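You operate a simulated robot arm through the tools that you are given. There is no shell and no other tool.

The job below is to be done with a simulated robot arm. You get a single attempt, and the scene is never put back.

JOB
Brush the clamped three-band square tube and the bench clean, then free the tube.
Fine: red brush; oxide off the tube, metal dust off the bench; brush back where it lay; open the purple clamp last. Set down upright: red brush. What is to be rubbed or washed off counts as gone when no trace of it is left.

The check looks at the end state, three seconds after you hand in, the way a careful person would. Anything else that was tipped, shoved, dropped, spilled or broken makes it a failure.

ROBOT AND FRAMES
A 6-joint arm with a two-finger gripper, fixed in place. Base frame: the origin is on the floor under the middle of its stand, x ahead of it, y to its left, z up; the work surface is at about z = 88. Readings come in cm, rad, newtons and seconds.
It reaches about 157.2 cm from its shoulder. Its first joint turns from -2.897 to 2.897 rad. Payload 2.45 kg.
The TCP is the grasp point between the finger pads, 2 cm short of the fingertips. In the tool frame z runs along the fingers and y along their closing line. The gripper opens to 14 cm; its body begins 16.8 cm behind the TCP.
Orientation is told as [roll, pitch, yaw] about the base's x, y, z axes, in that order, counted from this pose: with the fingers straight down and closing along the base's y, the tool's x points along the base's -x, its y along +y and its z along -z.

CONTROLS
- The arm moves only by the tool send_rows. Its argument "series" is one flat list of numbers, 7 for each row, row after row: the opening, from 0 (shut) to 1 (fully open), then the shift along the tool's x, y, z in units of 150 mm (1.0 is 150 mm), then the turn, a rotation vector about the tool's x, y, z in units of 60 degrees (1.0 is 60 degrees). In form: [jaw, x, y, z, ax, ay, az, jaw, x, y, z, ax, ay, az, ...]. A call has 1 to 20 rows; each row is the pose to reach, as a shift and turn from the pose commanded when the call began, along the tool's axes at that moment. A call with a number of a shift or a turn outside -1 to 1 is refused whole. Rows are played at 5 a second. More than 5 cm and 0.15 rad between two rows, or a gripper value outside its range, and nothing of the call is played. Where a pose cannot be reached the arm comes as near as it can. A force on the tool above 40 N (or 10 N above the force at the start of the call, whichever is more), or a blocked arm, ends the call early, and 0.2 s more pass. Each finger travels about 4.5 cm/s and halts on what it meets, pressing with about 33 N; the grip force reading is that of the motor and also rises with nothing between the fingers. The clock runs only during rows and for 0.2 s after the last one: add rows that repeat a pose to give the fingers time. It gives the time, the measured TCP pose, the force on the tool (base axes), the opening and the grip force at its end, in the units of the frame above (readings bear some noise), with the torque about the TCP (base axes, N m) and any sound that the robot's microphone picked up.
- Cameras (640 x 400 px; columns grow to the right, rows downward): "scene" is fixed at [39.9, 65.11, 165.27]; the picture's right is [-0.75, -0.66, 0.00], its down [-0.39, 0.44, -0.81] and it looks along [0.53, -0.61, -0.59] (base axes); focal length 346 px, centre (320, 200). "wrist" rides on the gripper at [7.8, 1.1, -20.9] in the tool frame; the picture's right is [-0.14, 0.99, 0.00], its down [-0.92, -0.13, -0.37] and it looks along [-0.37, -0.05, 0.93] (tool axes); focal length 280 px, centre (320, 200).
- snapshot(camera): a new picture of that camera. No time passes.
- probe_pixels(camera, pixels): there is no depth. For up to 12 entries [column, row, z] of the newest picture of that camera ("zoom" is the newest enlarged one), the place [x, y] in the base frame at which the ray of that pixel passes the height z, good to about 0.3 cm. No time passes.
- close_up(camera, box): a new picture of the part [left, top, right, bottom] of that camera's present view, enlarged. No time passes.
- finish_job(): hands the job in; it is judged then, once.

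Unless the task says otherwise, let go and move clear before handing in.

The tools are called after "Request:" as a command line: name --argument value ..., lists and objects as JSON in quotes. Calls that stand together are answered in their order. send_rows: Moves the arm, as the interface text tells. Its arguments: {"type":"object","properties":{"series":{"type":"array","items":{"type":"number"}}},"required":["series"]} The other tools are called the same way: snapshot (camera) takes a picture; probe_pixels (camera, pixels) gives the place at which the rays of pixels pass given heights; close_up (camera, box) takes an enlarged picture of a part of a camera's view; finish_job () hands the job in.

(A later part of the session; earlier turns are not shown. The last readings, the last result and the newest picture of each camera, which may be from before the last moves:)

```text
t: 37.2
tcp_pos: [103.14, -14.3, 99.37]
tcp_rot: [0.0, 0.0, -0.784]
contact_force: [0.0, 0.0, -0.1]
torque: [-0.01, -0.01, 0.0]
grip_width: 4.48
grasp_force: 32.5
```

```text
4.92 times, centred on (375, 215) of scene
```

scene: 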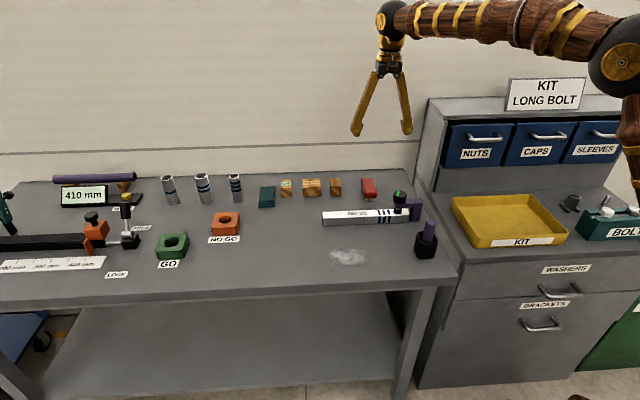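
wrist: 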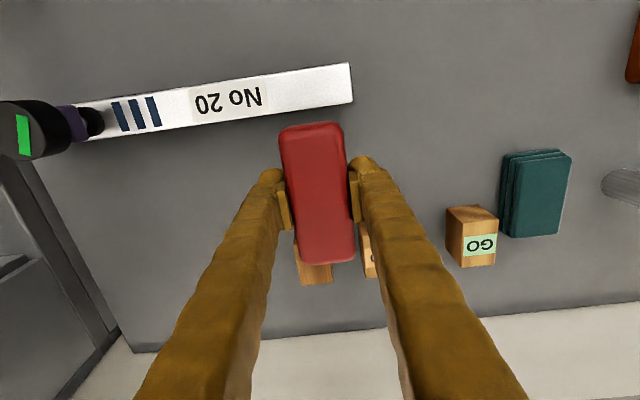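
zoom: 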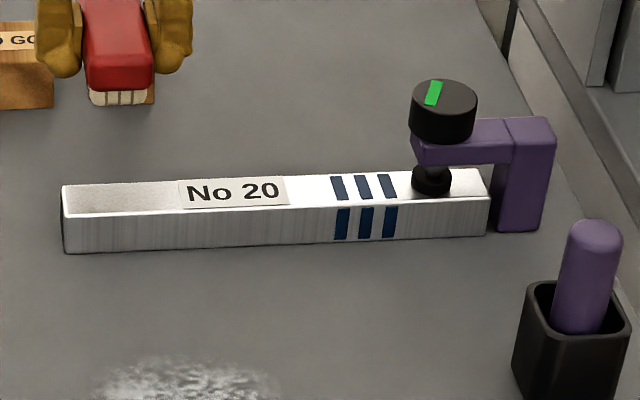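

The dark scratch marks are gone, but the patch still shows a faint mottled grey compared with the bright metal by the bands. I'll zoom in closer to judge whether oxide remains.

Request:
close_up --camera "scene" --box '[318, 200, 368, 230]'

Request:
close_up --camera "wrist" --box '[90, 50, 370, 150]'

Request:
close_up --camera "wrist" --box '[250, 55, 360, 120]'

```text
12.80 times, centred on (343, 215) of scene
```

zoom: 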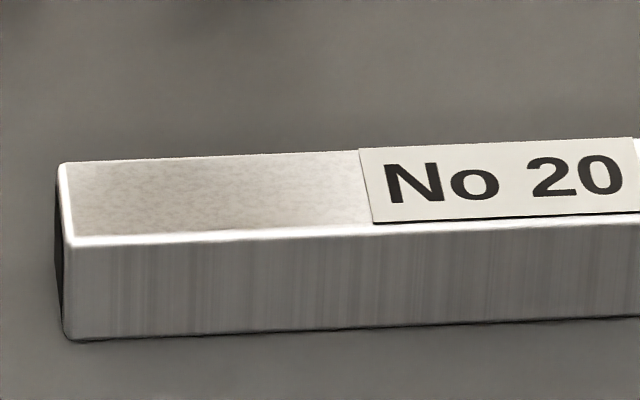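

```text
2.29 times, centred on (230, 100) of wrist
```

zoom: 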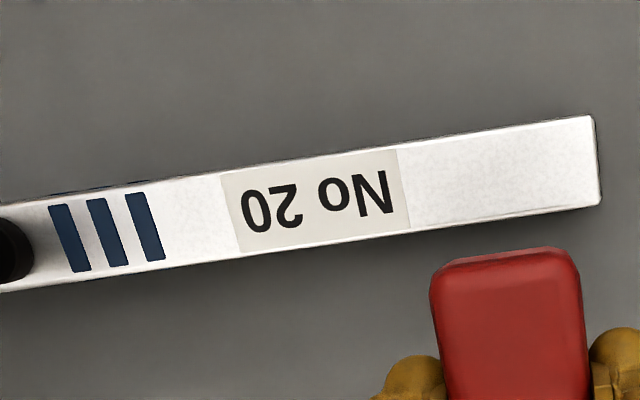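

```text
5.82 times, centred on (305, 88) of wrist
```

zoom: 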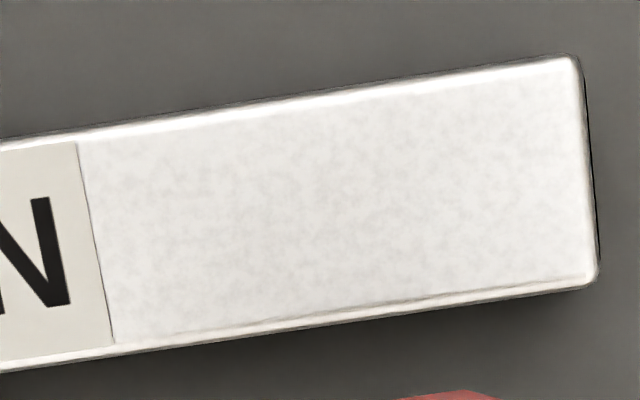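

I need a like-for-like comparison with unsoiled metal, so I'll zoom on the bare top surface between the label and the bands.

Request:
close_up --camera "wrist" --box '[110, 70, 220, 145]'

Request:
close_up --camera "scene" --box '[360, 195, 410, 225]'

```text
5.33 times, centred on (165, 108) of wrist
```

zoom: 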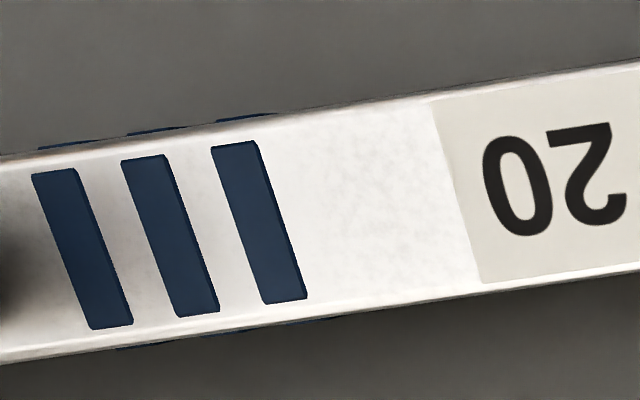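

```text
12.80 times, centred on (385, 210) of scene
```

zoom: 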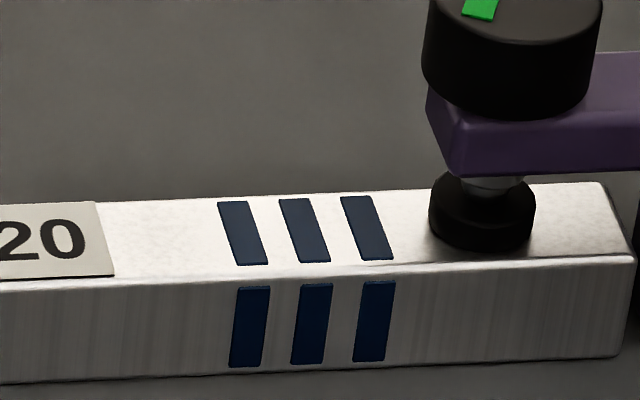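

The bare metal beside the bands has the same faint mottling, so that is just the surface finish and the oxide marks are gone; I'll re-check the tube later from another angle. Next I'll carry the brush over the tube towards the dust patch, staying high.

Request:
send_rows --series '[0, 0.03, -0.01, 0, 0, 0, 0, 0, 0.1, -0.03, 0, 0, 0, 0, 0, 0.2, -0.06, 0, 0, 0, 0, 0, 0.3, -0.09, 0, 0, 0, 0, 0, 0.4, -0.12, 0, 0, 0, 0, 0, 0.5, -0.15, 0, 0, 0, 0, 0, 0.6, -0.18, 0, 0, 0, 0, 0, 0.7, -0.21, 0, 0, 0, 0, 0, 0.8, -0.24, 0, 0, 0, 0, 0, 0.9, -0.27, 0, 0, 0, 0, 0, 0.96, -0.29, 0, 0, 0, 0, 0, 0.98, -0.3, 0, 0, 0, 0, 0, 0.98, -0.3, 0, 0, 0, 0]'

Request:
snapshot --camera "wrist"

Request:
close_up --camera "scene" --box '[290, 180, 450, 300]'

```text
t: 40.0
tcp_pos: [89.52, -7.0, 99.36]
tcp_rot: [-0.002, 0.0, -0.785]
contact_force: [0.9, 1.2, -0.9]
torque: [0.0, 0.01, -0.01]
grip_width: 4.52
grasp_force: 32.7
```

```text
taken
```

wrist: 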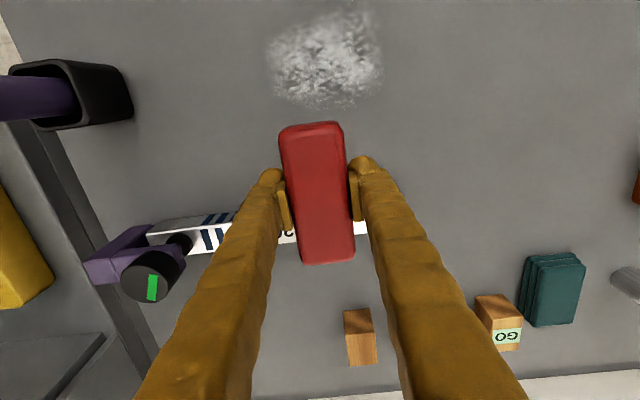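

```text
3.33 times, centred on (370, 240) of scene
```

zoom: 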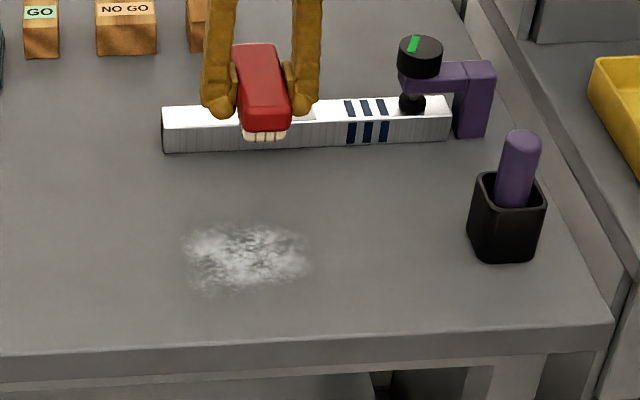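

The tube's end looks bright and clean in this scene view (165-240,110). I'll measure the dust's outline and the bench front edge before stroking.

Request:
probe_pixels --camera "zoom" --pixels '[[180, 245, 88], [313, 255, 88], [245, 220, 88], [215, 297, 88], [240, 345, 88], [480, 330, 88], [468, 245, 88], [185, 285, 88], [300, 230, 88], [290, 285, 88]]'

Request:
probe_pixels --camera "wrist" --pixels '[[263, 60, 88], [385, 55, 88], [320, 10, 88], [320, 112, 88], [270, 100, 88], [380, 90, 88], [270, 20, 88], [375, 12, 88], [130, 100, 90]]'

```text
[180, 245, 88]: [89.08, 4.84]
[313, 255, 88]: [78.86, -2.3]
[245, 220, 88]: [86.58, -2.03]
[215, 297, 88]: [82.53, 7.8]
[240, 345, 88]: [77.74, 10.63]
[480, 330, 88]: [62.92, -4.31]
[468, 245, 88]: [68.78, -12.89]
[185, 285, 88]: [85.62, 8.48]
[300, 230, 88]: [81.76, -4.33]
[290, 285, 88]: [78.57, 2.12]
```

```text
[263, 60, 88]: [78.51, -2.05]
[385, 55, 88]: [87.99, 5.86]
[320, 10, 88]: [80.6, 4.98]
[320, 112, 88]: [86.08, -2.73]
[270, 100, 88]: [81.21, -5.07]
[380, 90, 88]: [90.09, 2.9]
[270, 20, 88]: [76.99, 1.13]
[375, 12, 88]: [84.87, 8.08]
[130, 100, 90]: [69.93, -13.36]
```

The dust covers about x' -63 to -52.5 and y' 53.5 to 67 (bench axes), with the front edge 5 cm beyond it. I'll move to the clean bench beside the dust and come down to about 1 cm above the surface.

Request:
send_rows --series '[0, 0.04, -0.03, 0, 0, 0, 0, 0, 0.12, -0.08, 0, 0, 0, 0, 0, 0.22, -0.14, 0, 0, 0, 0, 0, 0.32, -0.2, 0, 0, 0, 0, 0, 0.42, -0.27, 0, 0, 0, 0, 0, 0.52, -0.33, 0, 0, 0, 0, 0, 0.59, -0.37, 0, 0, 0, 0, 0, 0.622, -0.39, 0, 0, 0, 0, 0, 0.622, -0.39, 0.04, 0, 0, 0, 0, 0.622, -0.39, 0.12, 0, 0, 0, 0, 0.622, -0.39, 0.22, 0, 0, 0, 0, 0.622, -0.39, 0.32, 0, 0, 0, 0, 0.622, -0.39, 0.42, 0, 0, 0, 0, 0.622, -0.39, 0.49, 0, 0, 0, 0, 0.622, -0.39, 0.52, 0, 0, 0, 0, 0.622, -0.39, 0.529, 0, 0, 0, 0, 0.622, -0.39, 0.529, 0, 0, 0]'

Request:
close_up --camera "scene" --box '[310, 210, 410, 285]'

```text
t: 43.6
tcp_pos: [78.84, -4.63, 91.52]
tcp_rot: [-0.001, 0.0, -0.785]
contact_force: [0.5, -0.4, -0.1]
torque: [0.0, 0.0, -0.01]
grip_width: 4.5
grasp_force: 32.8
```

```text
5.33 times, centred on (360, 248) of scene
```

zoom: 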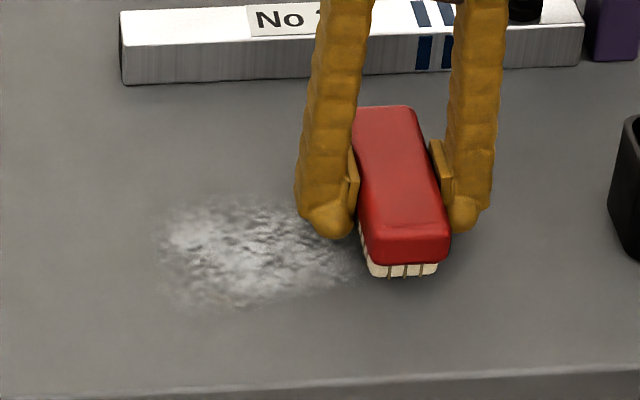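

The brush hovers beside the dust about 1 cm up. I'll lower it in small steps to touch the bench.

Request:
send_rows --series '[0, 0, 0, 0.02, 0, 0, 0, 0, 0, 0, 0.04, 0, 0, 0, 0, 0, 0, 0.055, 0, 0, 0, 0, 0, 0, 0.062, 0, 0, 0, 0, 0, 0, 0.068, 0, 0, 0, 0, 0, 0, 0.068, 0, 0, 0]'

```text
t: 45.0
tcp_pos: [78.89, -4.63, 90.56]
tcp_rot: [0.0, 0.0, -0.786]
contact_force: [0.7, 1.1, 3.2]
torque: [0.05, 0.07, 0.02]
grip_width: 4.5
grasp_force: 32.9
```

Bristles touch the bench lightly (3 N at z = 90.5). I'll press a hair more and sweep across the dust in the rear lane.

Request:
send_rows --series '[0, 0, 0, 0.006, 0, 0, 0, 0, 0, 0.04, 0.006, 0, 0, 0, 0, 0, 0.1, 0.006, 0, 0, 0, 0, 0, 0.17, 0.006, 0, 0, 0, 0, 0, 0.24, 0.006, 0, 0, 0, 0, 0, 0.31, 0.006, 0, 0, 0, 0, 0, 0.38, 0.006, 0, 0, 0, 0, 0, 0.45, 0.006, 0, 0, 0, 0, 0, 0.52, 0.006, 0, 0, 0, 0, 0, 0.59, 0.006, 0, 0, 0, 0, 0, 0.66, 0.006, 0, 0, 0, 0, 0, 0.73, 0.006, 0, 0, 0, 0, 0, 0.8, 0.006, 0, 0, 0, 0, 0, 0.87, 0.006, 0, 0, 0, 0, 0, 0.94, 0.006, 0, 0, 0, 0, 0, 0.99, 0.006, 0, 0, 0, 0, 0, 0.99, 0.006, 0, 0, 0]'

Request:
close_up --camera "scene" --box '[310, 210, 410, 285]'

Request:
snapshot --camera "wrist"

```text
t: 48.6
tcp_pos: [89.22, 5.94, 90.39]
tcp_rot: [0.0, 0.0, -0.785]
contact_force: [-0.1, 1.1, 0.5]
torque: [0.02, -0.06, 0.01]
grip_width: 4.48
grasp_force: 32.9
```

```text
5.33 times, centred on (360, 248) of scene
```

zoom: 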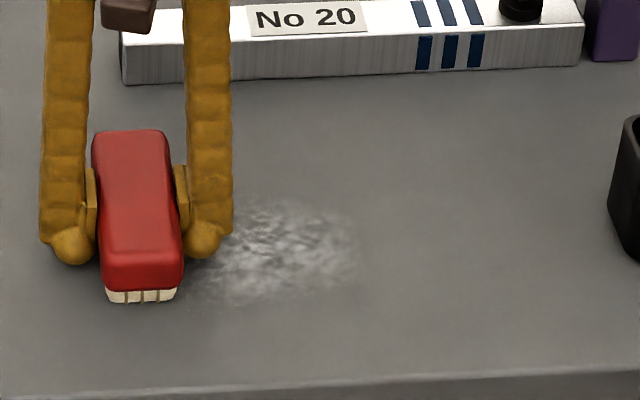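

```text
taken
```

wrist: 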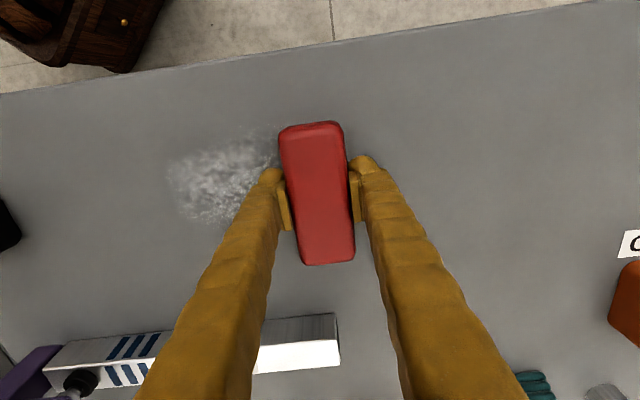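

One pass thinned the dust visibly but didn't clear it, and contact force has dropped to about 1 N. I'll press slightly deeper and read the force before going on.

Request:
send_rows --series '[0, 0, 0, 0.003, 0, 0, 0, 0, 0, 0, 0.006, 0, 0, 0, 0, 0, 0, 0.006, 0, 0, 0]'

Request:
close_up --camera "scene" --box '[310, 225, 360, 275]'

```text
t: 49.4
tcp_pos: [89.42, 5.84, 90.37]
tcp_rot: [-0.001, -0.001, -0.786]
contact_force: [-2.7, -2.8, 22.2]
torque: [0.14, 0.17, 0.0]
grip_width: 4.52
grasp_force: 33.4
```

```text
8.00 times, centred on (335, 250) of scene
```

zoom: 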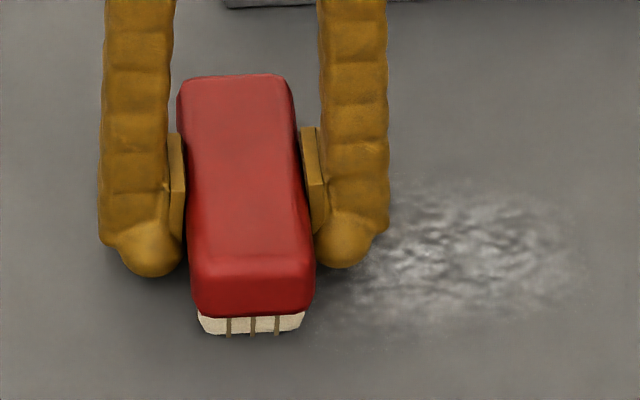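

That gives 22 N, so contact is good; I'll back off slightly and sweep back through the dust in the front lane (x' about -56.5).

Request:
send_rows --series '[0, 0.04, 0, -0.004, 0, 0, 0, 0, 0.1, 0, -0.004, 0, 0, 0, 0, 0.15, -0.04, -0.004, 0, 0, 0, 0, 0.167, -0.1, -0.004, 0, 0, 0, 0, 0.167, -0.17, -0.004, 0, 0, 0, 0, 0.167, -0.24, -0.004, 0, 0, 0, 0, 0.167, -0.31, -0.004, 0, 0, 0, 0, 0.167, -0.38, -0.004, 0, 0, 0, 0, 0.167, -0.45, -0.004, 0, 0, 0, 0, 0.167, -0.52, -0.004, 0, 0, 0, 0, 0.167, -0.59, -0.004, 0, 0, 0, 0, 0.167, -0.66, -0.004, 0, 0, 0, 0, 0.167, -0.73, -0.004, 0, 0, 0, 0, 0.167, -0.8, -0.004, 0, 0, 0, 0, 0.167, -0.87, -0.004, 0, 0, 0, 0, 0.167, -0.94, -0.004, 0, 0, 0, 0, 0.167, -0.99, -0.004, 0, 0, 0, 0, 0.167, -0.99, -0.004, 0, 0, 0]'

Request:
close_up --camera "scene" --box '[310, 210, 410, 285]'

```text
t: 53.2
tcp_pos: [76.87, -2.76, 90.36]
tcp_rot: [-0.001, 0.0, -0.786]
contact_force: [-0.2, -1.0, 1.9]
torque: [0.04, 0.1, 0.06]
grip_width: 4.48
grasp_force: 32.7
```

```text
5.33 times, centred on (360, 248) of scene
```

zoom: 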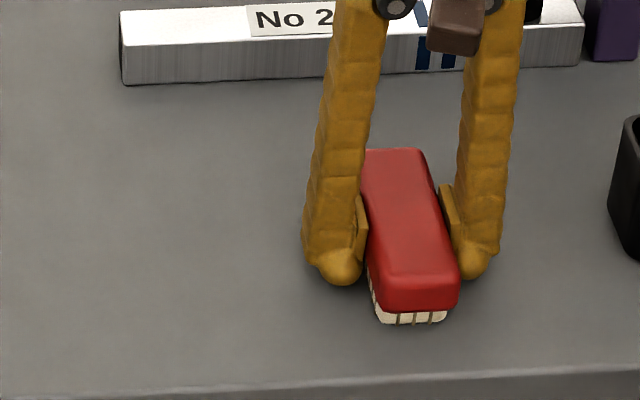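

The dust looks gone in the zoom after the second pass. For certainty I'll make one more pass through the middle-rear lane before lifting to inspect.

Request:
send_rows --series '[0, -0.04, 0, 0.003, 0, 0, 0, 0, -0.1, 0, 0.003, 0, 0, 0, 0, -0.16, 0.04, 0.003, 0, 0, 0, 0, -0.2, 0.1, 0.003, 0, 0, 0, 0, -0.2, 0.17, 0.003, 0, 0, 0, 0, -0.2, 0.24, 0.003, 0, 0, 0, 0, -0.2, 0.31, 0.003, 0, 0, 0, 0, -0.2, 0.38, 0.003, 0, 0, 0, 0, -0.2, 0.45, 0.003, 0, 0, 0, 0, -0.2, 0.52, 0.003, 0, 0, 0, 0, -0.2, 0.59, 0.003, 0, 0, 0, 0, -0.2, 0.66, 0.003, 0, 0, 0, 0, -0.2, 0.73, 0.003, 0, 0, 0, 0, -0.2, 0.8, 0.003, 0, 0, 0, 0, -0.2, 0.87, 0.003, 0, 0, 0, 0, -0.2, 0.94, 0.003, 0, 0, 0, 0, -0.2, 0.99, 0.003, 0, 0, 0, 0, -0.2, 0.99, 0.003, 0, 0, 0]'

Request:
close_up --camera "scene" --box '[310, 210, 410, 285]'

Request:
snapshot --camera "wrist"

```text
t: 57.0
tcp_pos: [89.62, 5.63, 90.24]
tcp_rot: [0.001, 0.0, -0.786]
contact_force: [-5.0, -5.5, 23.0]
torque: [0.06, -0.19, -0.04]
grip_width: 4.53
grasp_force: 33.0
```

```text
5.33 times, centred on (360, 248) of scene
```

zoom: 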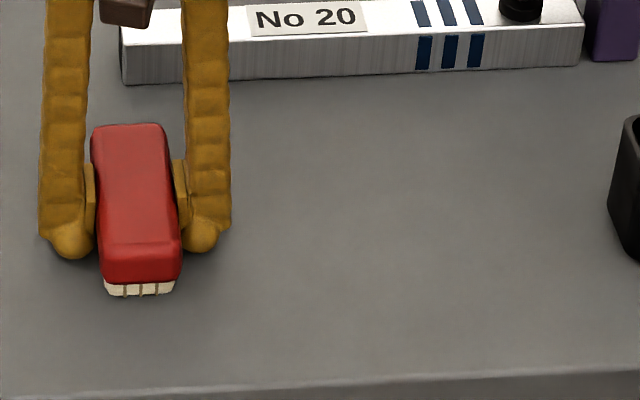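

```text
taken
```

wrist: 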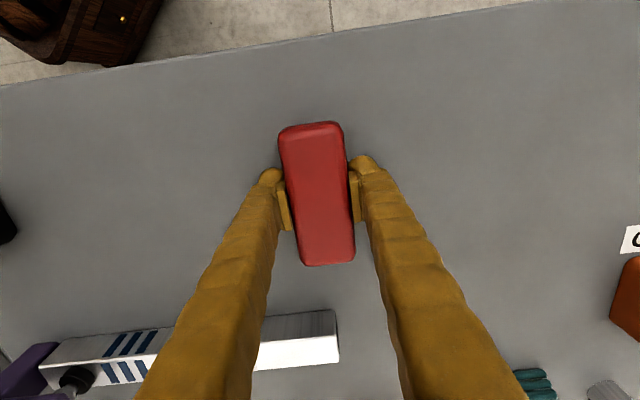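

The bench looks free of dust everywhere except under the brush itself. I'll lift gently and look at the spot.

Request:
send_rows --series '[0, 0, 0, -0.01, 0, 0, 0, 0, 0, 0, -0.03, 0, 0, 0, 0, 0, 0, -0.08, 0, 0, 0, 0, 0, 0, -0.16, 0, 0, 0, 0, 0, 0, -0.25, 0, 0, 0, 0, 0, 0, -0.35, 0, 0, 0, 0, 0, 0, -0.45, 0, 0, 0, 0, 0, 0, -0.55, 0, 0, 0, 0, 0, 0, -0.62, 0, 0, 0, 0, 0, 0, -0.647, 0, 0, 0, 0, 0, 0, -0.647, 0, 0, 0]'

Request:
close_up --camera "scene" --box '[300, 210, 400, 285]'

Request:
snapshot --camera "scene"

Request:
close_up --camera "scene" --box '[310, 195, 410, 235]'

```text
t: 59.4
tcp_pos: [89.7, 5.7, 100.17]
tcp_rot: [-0.001, 0.0, -0.786]
contact_force: [-0.4, 0.4, -0.6]
torque: [0.04, 0.02, -0.03]
grip_width: 4.5
grasp_force: 32.9
```

```text
5.33 times, centred on (350, 248) of scene
```

zoom: 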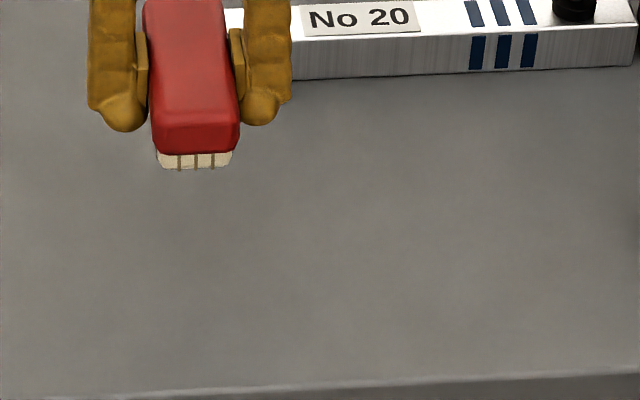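

```text
taken
```

scene: 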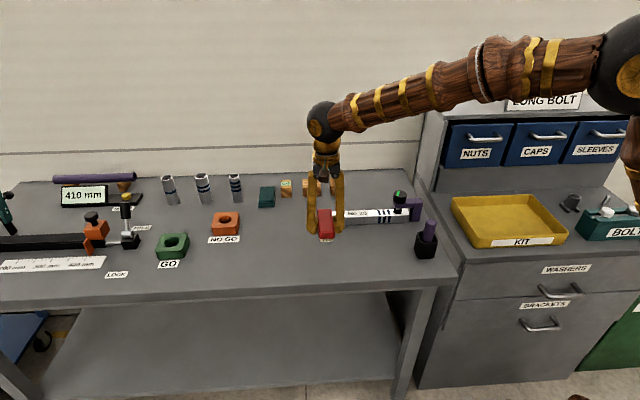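

```text
6.40 times, centred on (360, 215) of scene
```

zoom: 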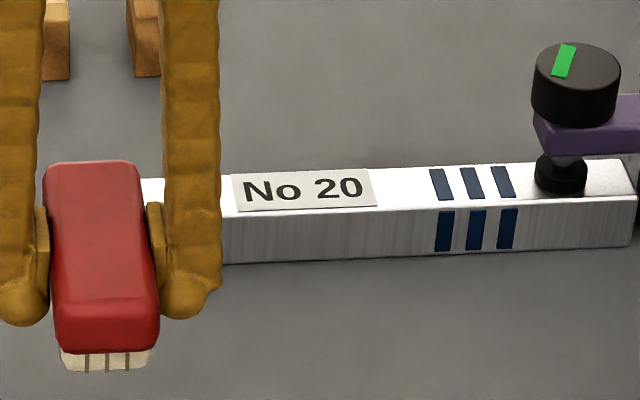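

The bench shows no white in the zoom. I'll raise and shift back so the wrist camera can look straight down on the former dust area and the tube's end.

Request:
send_rows --series '[0, -0.02, -0.02, -0.02, 0, 0, 0, 0, -0.07, -0.06, -0.08, 0, 0, 0, 0, -0.13, -0.11, -0.15, 0, 0, 0, 0, -0.19, -0.16, -0.22, 0, 0, 0, 0, -0.25, -0.21, -0.29, 0, 0, 0, 0, -0.31, -0.26, -0.36, 0, 0, 0, 0, -0.37, -0.31, -0.43, 0, 0, 0, 0, -0.43, -0.36, -0.5, 0, 0, 0, 0, -0.49, -0.42, -0.57, 0, 0, 0, 0, -0.54, -0.47, -0.63, 0, 0, 0, 0, -0.567, -0.49, -0.667, 0, 0, 0, 0, -0.567, -0.49, -0.667, 0, 0, 0]'

Request:
snapshot --camera "wrist"

Request:
close_up --camera "wrist" --box '[200, 0, 440, 130]'

Request:
close_up --camera "scene" --box '[310, 195, 390, 285]'

```text
t: 62.0
tcp_pos: [90.45, -5.62, 110.17]
tcp_rot: [-0.001, 0.0, -0.787]
contact_force: [-0.2, 0.5, -1.6]
torque: [0.0, 0.0, 0.02]
grip_width: 4.52
grasp_force: 33.5
```

```text
taken
```

wrist: 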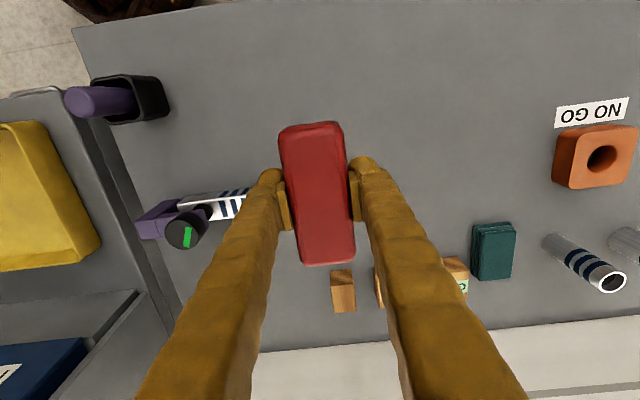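

```text
2.67 times, centred on (320, 65) of wrist
```

zoom: 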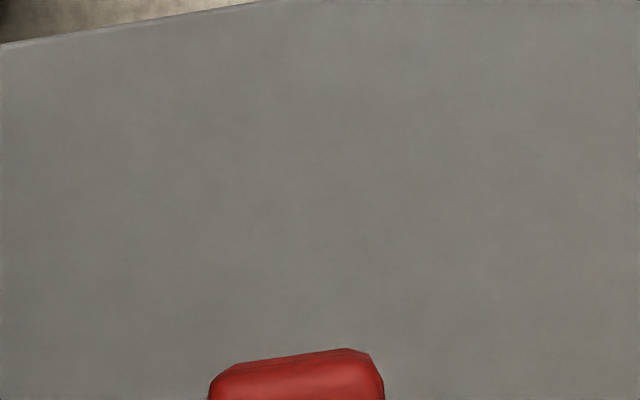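

```text
4.44 times, centred on (350, 240) of scene
```

zoom: 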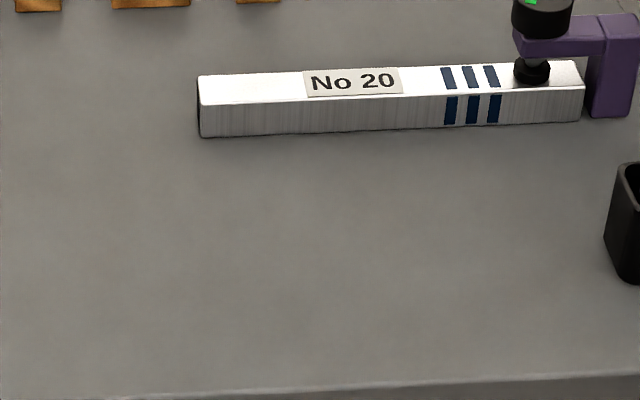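

The bench area is uniformly grey from above and from the scene camera. I'll take tighter views of the tube's end and the former dust spot to be sure there's no trace.

Request:
close_up --camera "scene" --box '[318, 200, 368, 230]'

Request:
close_up --camera "scene" --box '[320, 240, 380, 275]'

```text
12.80 times, centred on (343, 215) of scene
```

zoom: 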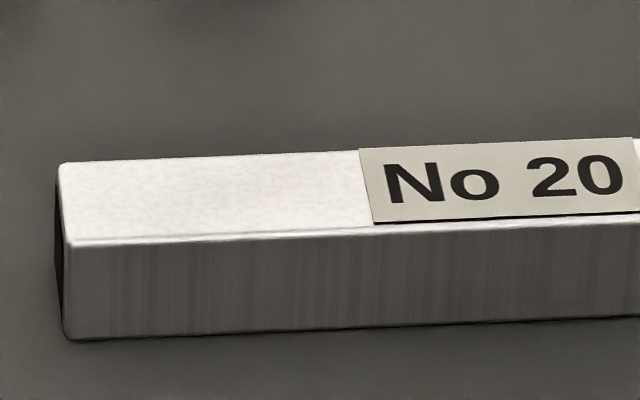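

```text
10.67 times, centred on (350, 258) of scene
```

zoom: 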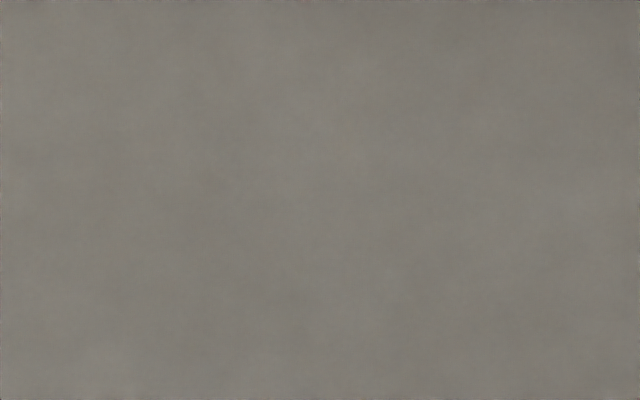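

Both the tube's end and the former dust spot look clean in the tight views. Now I'll carry the brush back towards where it lay, in two gentle moves.

Request:
send_rows --series '[0, -0.03, -0.02, 0, 0, 0, 0, 0, -0.1, -0.06, 0, 0, 0, 0, 0, -0.18, -0.12, 0, 0, 0, 0, 0, -0.26, -0.18, 0, 0, 0, 0, 0, -0.34, -0.24, 0, 0, 0, 0, 0, -0.42, -0.3, 0, 0, 0, 0, 0, -0.5, -0.36, 0, 0, 0, 0, 0, -0.58, -0.42, 0, 0, 0, 0, 0, -0.66, -0.48, 0, 0, 0, 0, 0, -0.74, -0.53, 0, 0, 0, 0, 0, -0.82, -0.57, 0, 0, 0, 0, 0, -0.88, -0.59, 0, 0, 0, 0, 0, -0.9, -0.6, 0, 0, 0, 0, 0, -0.9, -0.6, 0, 0, 0, 0]'

Request:
snapshot --camera "wrist"

```text
t: 65.0
tcp_pos: [93.73, -21.55, 110.01]
tcp_rot: [-0.001, 0.0, -0.785]
contact_force: [0.3, 0.3, -0.3]
torque: [-0.01, 0.01, 0.0]
grip_width: 4.52
grasp_force: 34.0
```

```text
taken
```

wrist: 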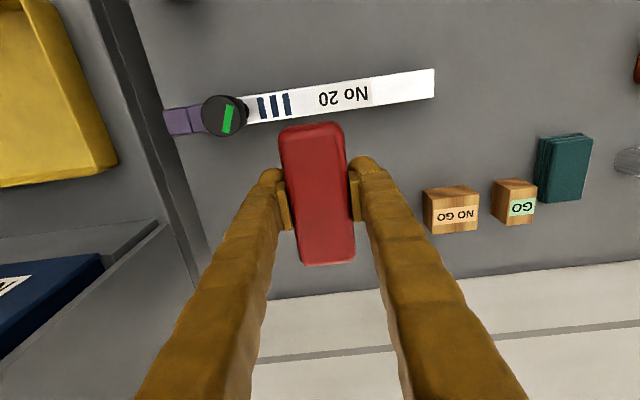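

The measured position matches my tracking. I'll move over the brush's original spot and lower to about 6 cm above it.

Request:
send_rows --series '[0, -0.03, -0.01, 0, 0, 0, 0, 0, -0.1, -0.03, 0, 0, 0, 0, 0, -0.2, -0.06, 0, 0, 0, 0, 0, -0.3, -0.09, 0, 0, 0, 0, 0, -0.4, -0.12, 0, 0, 0, 0, 0, -0.5, -0.15, 0, 0, 0, 0, 0, -0.59, -0.18, 0, 0, 0, 0, 0, -0.635, -0.192, 0, 0, 0, 0, 0, -0.635, -0.192, 0.04, 0, 0, 0, 0, -0.635, -0.192, 0.12, 0, 0, 0, 0, -0.635, -0.192, 0.22, 0, 0, 0, 0, -0.635, -0.192, 0.32, 0, 0, 0, 0, -0.635, -0.192, 0.42, 0, 0, 0, 0, -0.635, -0.192, 0.52, 0, 0, 0, 0, -0.635, -0.192, 0.62, 0, 0, 0, 0, -0.635, -0.192, 0.72, 0, 0, 0, 0, -0.635, -0.192, 0.81, 0, 0, 0, 0, -0.635, -0.192, 0.855, 0, 0, 0, 0, -0.635, -0.192, 0.867, 0, 0, 0, 0, -0.635, -0.192, 0.867, 0, 0, 0]'

Request:
close_up --camera "scene" --box '[340, 150, 420, 210]'

Request:
snapshot --camera "wrist"

```text
t: 69.2
tcp_pos: [98.32, -30.33, 96.95]
tcp_rot: [0.001, -0.001, -0.785]
contact_force: [-0.7, -0.5, -0.5]
torque: [-0.01, 0.02, 0.01]
grip_width: 4.5
grasp_force: 32.7
```

```text
6.67 times, centred on (380, 180) of scene
```

zoom: 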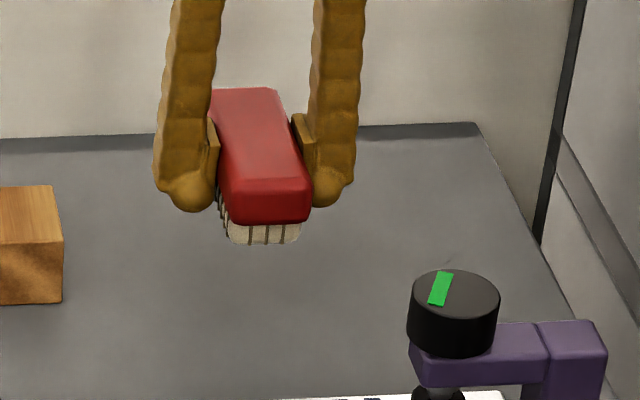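

```text
taken
```

wrist: 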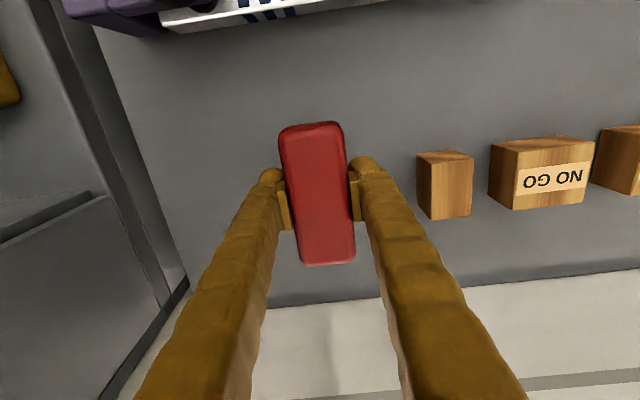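

The brush is level and above its spot, clear of the block at (417-473,150-218). I'll lower it until the bristles just meet the bench.

Request:
send_rows --series '[0, 0, 0, 0.04, 0, 0, 0, 0, 0, 0, 0.12, 0, 0, 0, 0, 0, 0, 0.2, 0, 0, 0, 0, 0, 0, 0.28, 0, 0, 0, 0, 0, 0, 0.35, 0, 0, 0, 0, 0, 0, 0.39, 0, 0, 0, 0, 0, 0, 0.41, 0, 0, 0, 0, 0, 0, 0.42, 0, 0, 0, 0, 0, 0, 0.427, 0, 0, 0, 0, 0, 0, 0.427, 0, 0, 0]'

Request:
close_up --camera "scene" --box '[350, 170, 390, 210]'

```text
t: 71.4
tcp_pos: [98.29, -30.32, 90.6]
tcp_rot: [-0.002, -0.001, -0.785]
contact_force: [-0.3, -0.3, -0.2]
torque: [0.02, 0.02, 0.02]
grip_width: 4.51
grasp_force: 32.3
```

```text
10.00 times, centred on (370, 190) of scene
```

zoom: 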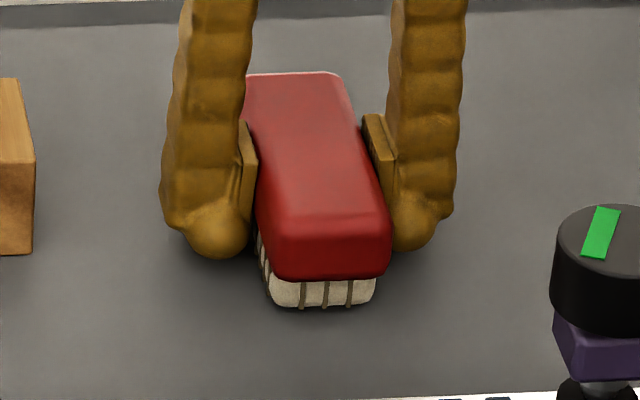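

Compared with the earlier view, the bristle foot sits about 0.2 cm high (row 307 versus 312), so the brush rode up slightly in the grip while scrubbing. I'll ease down a little more until the bench takes it.

Request:
send_rows --series '[0, 0, 0, 0.004, 0, 0, 0, 0, 0, 0, 0.008, 0, 0, 0, 0, 0, 0, 0.012, 0, 0, 0, 0, 0, 0, 0.015, 0, 0, 0, 0, 0, 0, 0.015, 0, 0, 0]'

Request:
close_up --camera "scene" --box '[350, 170, 390, 210]'

```text
t: 72.6
tcp_pos: [98.38, -30.28, 90.5]
tcp_rot: [0.0, 0.0, -0.786]
contact_force: [-0.6, 0.3, -0.9]
torque: [0.02, 0.02, -0.02]
grip_width: 4.51
grasp_force: 33.8
```

```text
10.00 times, centred on (370, 190) of scene
```

zoom: 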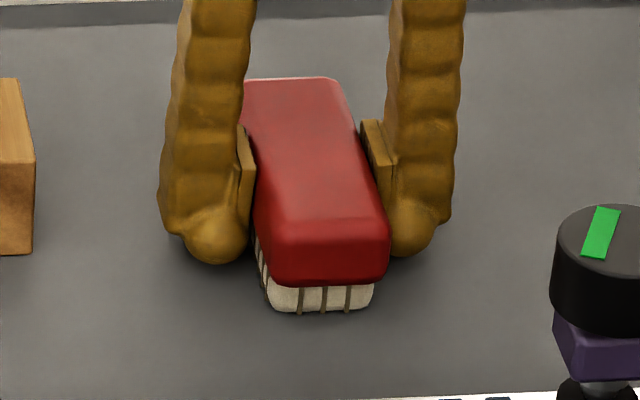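

The bristle foot is now at row 312, but the force reading shows the bench isn't carrying it yet. Another millimetre or so down.

Request:
send_rows --series '[0, 0, 0, 0.003, 0, 0, 0, 0, 0, 0, 0.006, 0, 0, 0, 0, 0, 0, 0.008, 0, 0, 0, 0, 0, 0, 0.008, 0, 0, 0]'

```text
t: 73.6
tcp_pos: [98.42, -30.39, 90.36]
tcp_rot: [-0.001, -0.001, -0.785]
contact_force: [-2.6, -0.3, 9.4]
torque: [0.16, -0.02, 0.06]
grip_width: 4.52
grasp_force: 32.7
```

The bristles are firmly on the bench (9 N). I'll relieve the press by half a millimetre and open the jaws to 8 cm.

Request:
send_rows --series '[0, 0, 0, -0.003, 0, 0, 0, 0.36, 0, 0, -0.003, 0, 0, 0, 0.45, 0, 0, -0.003, 0, 0, 0, 0.57, 0, 0, -0.003, 0, 0, 0, 0.57, 0, 0, -0.003, 0, 0, 0, 0.57, 0, 0, -0.003, 0, 0, 0, 0.57, 0, 0, -0.003, 0, 0, 0]'

Request:
close_up --camera "scene" --box '[350, 170, 390, 210]'

Request:
snapshot --camera "wrist"

```text
t: 75.2
tcp_pos: [98.34, -30.31, 90.38]
tcp_rot: [0.0, 0.0, -0.787]
contact_force: [-0.9, -0.3, 0.2]
torque: [0.0, 0.01, -0.02]
grip_width: 7.97
grasp_force: 0.0
```

```text
10.00 times, centred on (370, 190) of scene
```

zoom: 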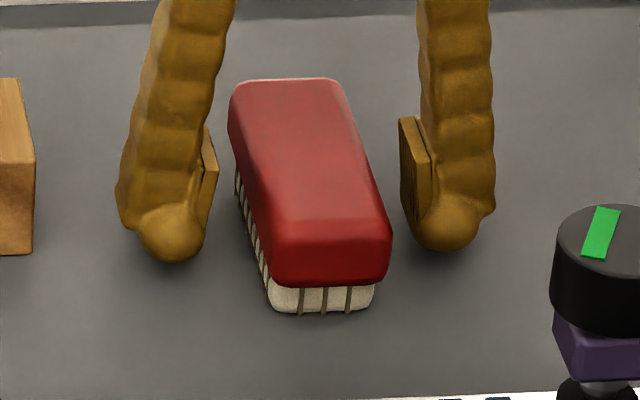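

```text
taken
```

wrist: 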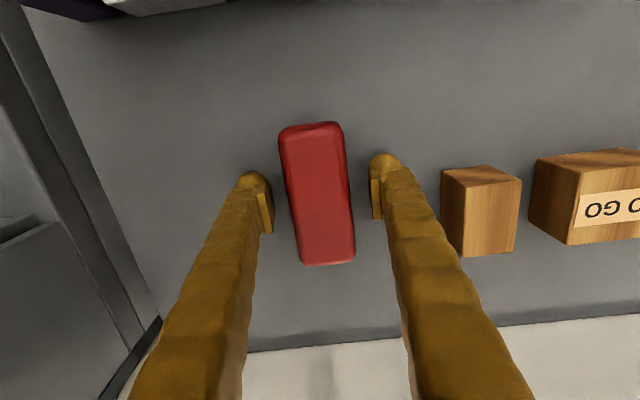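

The brush stands upright, released, with both fingers clear of it. I'll raise straight up to the earlier viewing height and compare with the first picture of it.

Request:
send_rows --series '[0.57, 0, 0, -0.04, 0, 0, 0, 0.57, 0, 0, -0.12, 0, 0, 0, 0.57, 0, 0, -0.24, 0, 0, 0, 0.57, 0, 0, -0.4, 0, 0, 0, 0.57, 0, 0, -0.6, 0, 0, 0, 0.57, 0, -0.022, -0.8, 0, 0, 0, 0.57, 0, -0.022, -0.912, 0, 0, 0, 0.57, 0, -0.022, -0.912, 0, 0, 0]'

Request:
close_up --camera "wrist" --box '[270, 90, 390, 220]'

Request:
close_up --camera "scene" --box '[300, 160, 460, 280]'

Request:
snapshot --camera "wrist"

```text
t: 77.0
tcp_pos: [98.1, -30.37, 104.2]
tcp_rot: [0.0, 0.001, -0.787]
contact_force: [0.0, 0.1, 0.8]
torque: [-0.03, 0.01, -0.04]
grip_width: 7.97
grasp_force: 0.0
```

```text
3.08 times, centred on (330, 155) of wrist
```

zoom: 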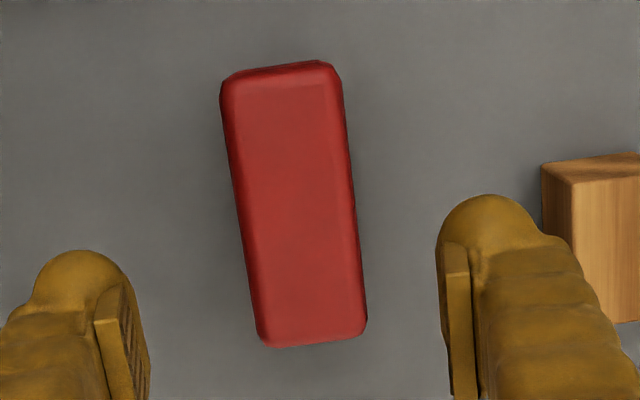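

```text
3.33 times, centred on (380, 220) of scene
```

zoom: 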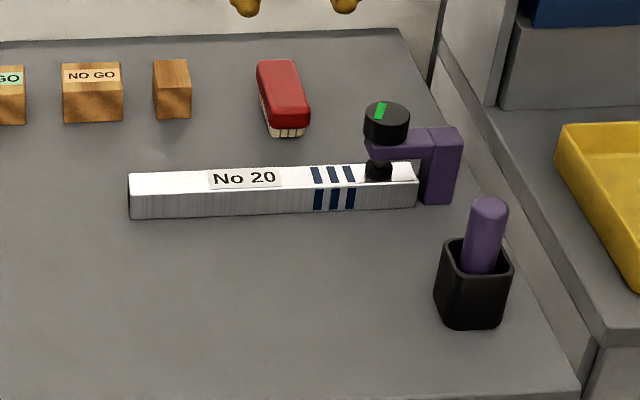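

```text
taken
```

wrist: 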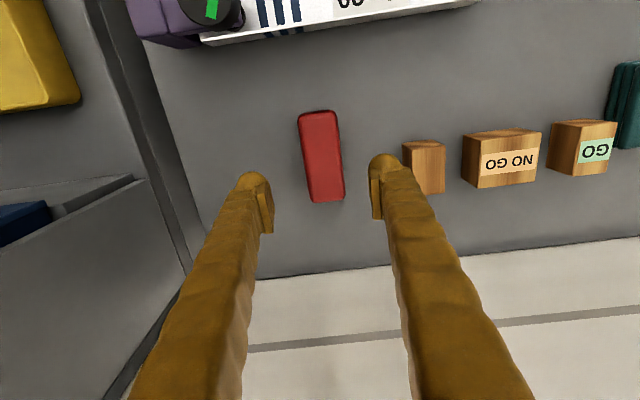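

The brush's corners match the original picture to within 0.1 cm. The tube's back face is partly visible at the top of this view, so I'll check that and study the clamp knob.

Request:
close_up --camera "wrist" --box '[120, 0, 480, 60]'

Request:
close_up --camera "scene" --box '[375, 180, 425, 225]'

```text
1.78 times, centred on (300, 30) of wrist
```

zoom: 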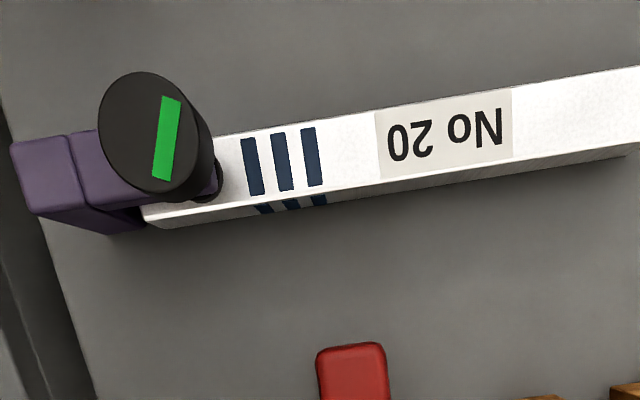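

```text
8.89 times, centred on (400, 202) of scene
```

zoom: 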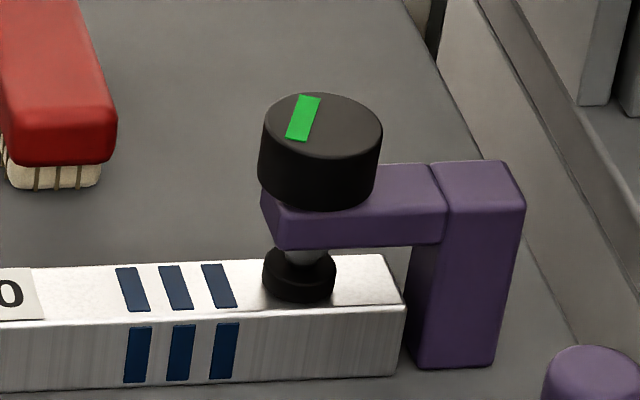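

The tube's back face and top are free of marks, and the brush is back in place, so only the clamp is left: a black knob with a green mark on a screw pressing a pad onto the tube. I'll rise and move over the knob for a straight-down view.

Request:
send_rows --series '[0.57, 0, 0, -0.2, 0, 0, 0, 0.57, 0, 0, -0.4, 0, 0, 0, 0.57, 0.1, -0.05, -0.6, 0, 0, 0, 0.57, 0.3, -0.14, -0.73, 0, 0, 0, 0.57, 0.5, -0.24, -0.73, 0, 0, 0, 0.57, 0.7, -0.33, -0.73, 0, 0, 0, 0.57, 0.88, -0.42, -0.73, 0, 0, 0, 0.57, 0.967, -0.453, -0.73, 0, 0, 0, 0.57, 0.967, -0.453, -0.73, 0, 0, 0]'

Request:
snapshot --camera "wrist"

Request:
close_up --camera "wrist" --box '[240, 120, 400, 220]'

Request:
close_up --camera "scene" --box '[360, 130, 440, 220]'

```text
t: 79.0
tcp_pos: [83.14, -24.88, 114.72]
tcp_rot: [0.0, 0.0, -0.785]
contact_force: [0.5, 0.4, 0.5]
torque: [-0.01, -0.01, 0.02]
grip_width: 8.03
grasp_force: 0.1
```

```text
taken
```

wrist: 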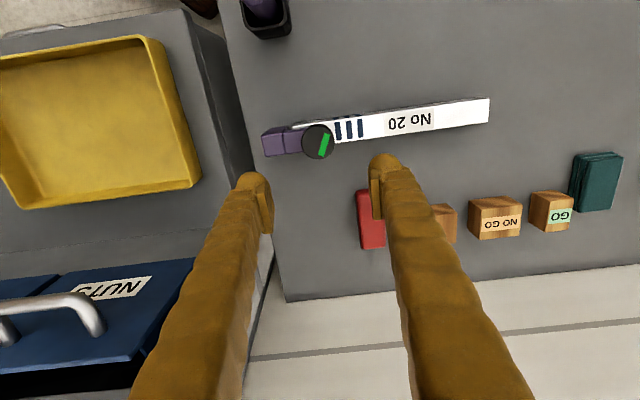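

```text
4.00 times, centred on (320, 170) of wrist
```

zoom: 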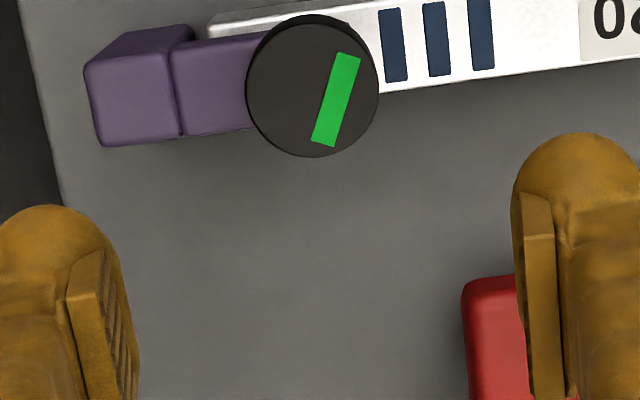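

```text
4.44 times, centred on (400, 175) of scene
```

zoom: 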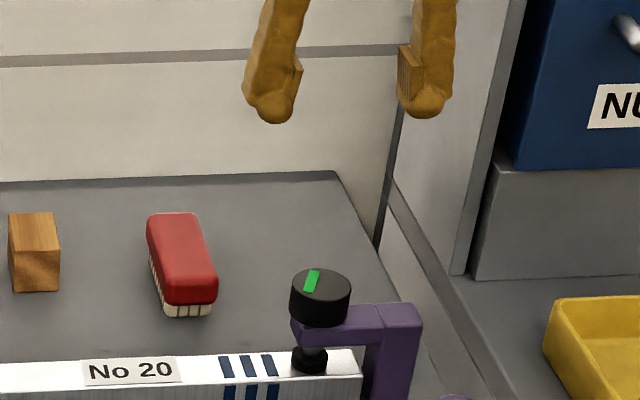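

The knob's top shows as a 4.4 cm disc near (318,141) in the wrist view. I'll triangulate its centre and height from both cameras.

Request:
probe_pixels --camera "wrist" --pixels '[[318.2, 141.5, 97], [318.2, 141.5, 98], [318.2, 141.5, 99], [318.2, 141.5, 100], [275, 140, 96], [336, 135, 98], [302, 141, 98]]'

Request:
probe_pixels --camera "scene" --pixels '[[400.2, 194.9, 97], [400.2, 194.9, 98], [400.2, 194.9, 99], [400.2, 194.9, 100]]'

```text
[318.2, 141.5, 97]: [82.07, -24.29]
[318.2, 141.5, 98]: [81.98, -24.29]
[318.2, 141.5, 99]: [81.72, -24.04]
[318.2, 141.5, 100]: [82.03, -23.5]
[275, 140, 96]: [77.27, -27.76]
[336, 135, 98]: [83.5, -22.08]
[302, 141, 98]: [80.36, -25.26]
```

```text
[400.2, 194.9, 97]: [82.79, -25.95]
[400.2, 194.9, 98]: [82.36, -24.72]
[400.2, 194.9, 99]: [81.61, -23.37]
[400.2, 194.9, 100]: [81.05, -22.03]
```

The knob top works out at z ≈ 98.4, centred at about (81.95,-24.15), with the arm top roughly 2.2 cm below it. I'll centre over it with the jaws at 6.4 cm and come down to a safe height above it.

Request:
send_rows --series '[0.46, 0.05, -0.004, 0.05, 0, 0, 0, 0.46, 0.1, -0.008, 0.2, 0, 0, 0, 0.46, 0.1, -0.008, 0.4, 0, 0, 0, 0.46, 0.1, -0.008, 0.58, 0, 0, 0, 0.46, 0.1, -0.008, 0.7, 0, 0, 0, 0.46, 0.1, -0.008, 0.75, 0, 0, 0, 0.46, 0.1, -0.008, 0.75, 0, 0, 0]'

Request:
snapshot --camera "wrist"

Request:
close_up --camera "scene" --box '[360, 150, 440, 220]'

```text
t: 80.6
tcp_pos: [81.82, -24.03, 103.74]
tcp_rot: [0.0, -0.001, -0.785]
contact_force: [0.1, -0.3, 0.9]
torque: [0.0, -0.01, -0.01]
grip_width: 6.45
grasp_force: 0.1
```

```text
taken
```

wrist: 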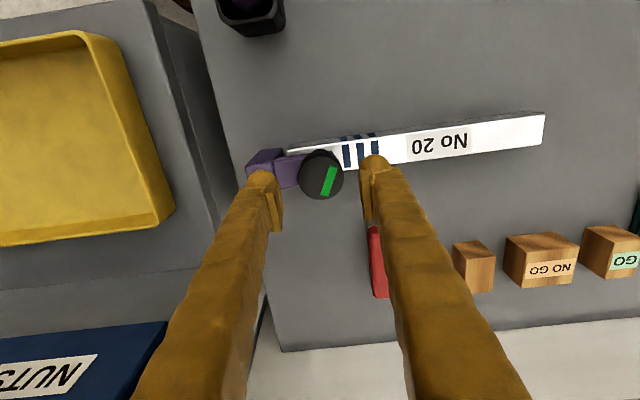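

```text
5.71 times, centred on (400, 185) of scene
```

zoom: 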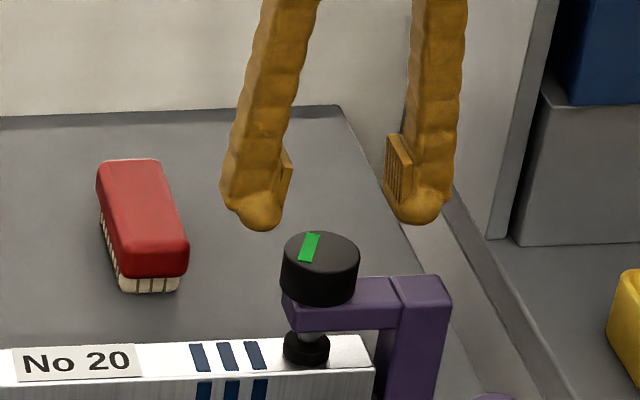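

The knob's top centre at (321,175) sits exactly on the tool axis. I'll lower so the fingertips end about 0.3 cm above the clamp arm, watching the force.

Request:
send_rows --series '[0.46, 0, 0, 0.06, 0, 0, 0, 0.46, 0, 0, 0.14, 0, 0, 0, 0.46, 0, 0, 0.22, 0, 0, 0, 0.46, 0, 0, 0.28, 0, 0, 0, 0.46, 0, 0, 0.32, 0, 0, 0, 0.46, 0, 0, 0.34, 0, 0, 0, 0.46, 0, 0, 0.34, 0, 0, 0]'

Request:
close_up --camera "scene" --box '[375, 180, 425, 225]'

Request:
close_up --camera "wrist" --box '[240, 130, 400, 230]'

```text
t: 82.2
tcp_pos: [81.92, -24.15, 98.69]
tcp_rot: [0.002, -0.002, -0.786]
contact_force: [-0.6, 0.0, 0.4]
torque: [0.04, -0.02, 0.02]
grip_width: 6.44
grasp_force: 0.0
```

```text
8.89 times, centred on (400, 202) of scene
```

zoom: 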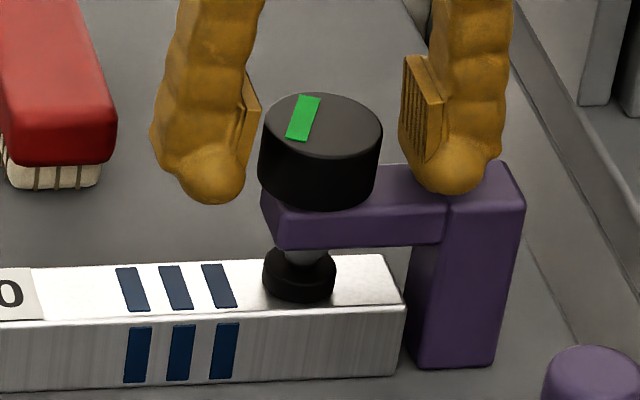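

```text
4.00 times, centred on (320, 180) of wrist
```

zoom: 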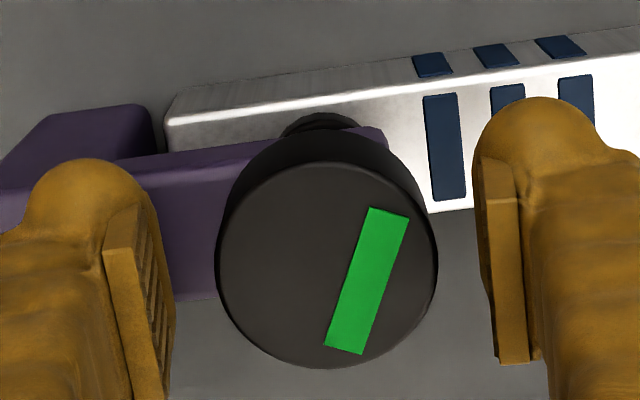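

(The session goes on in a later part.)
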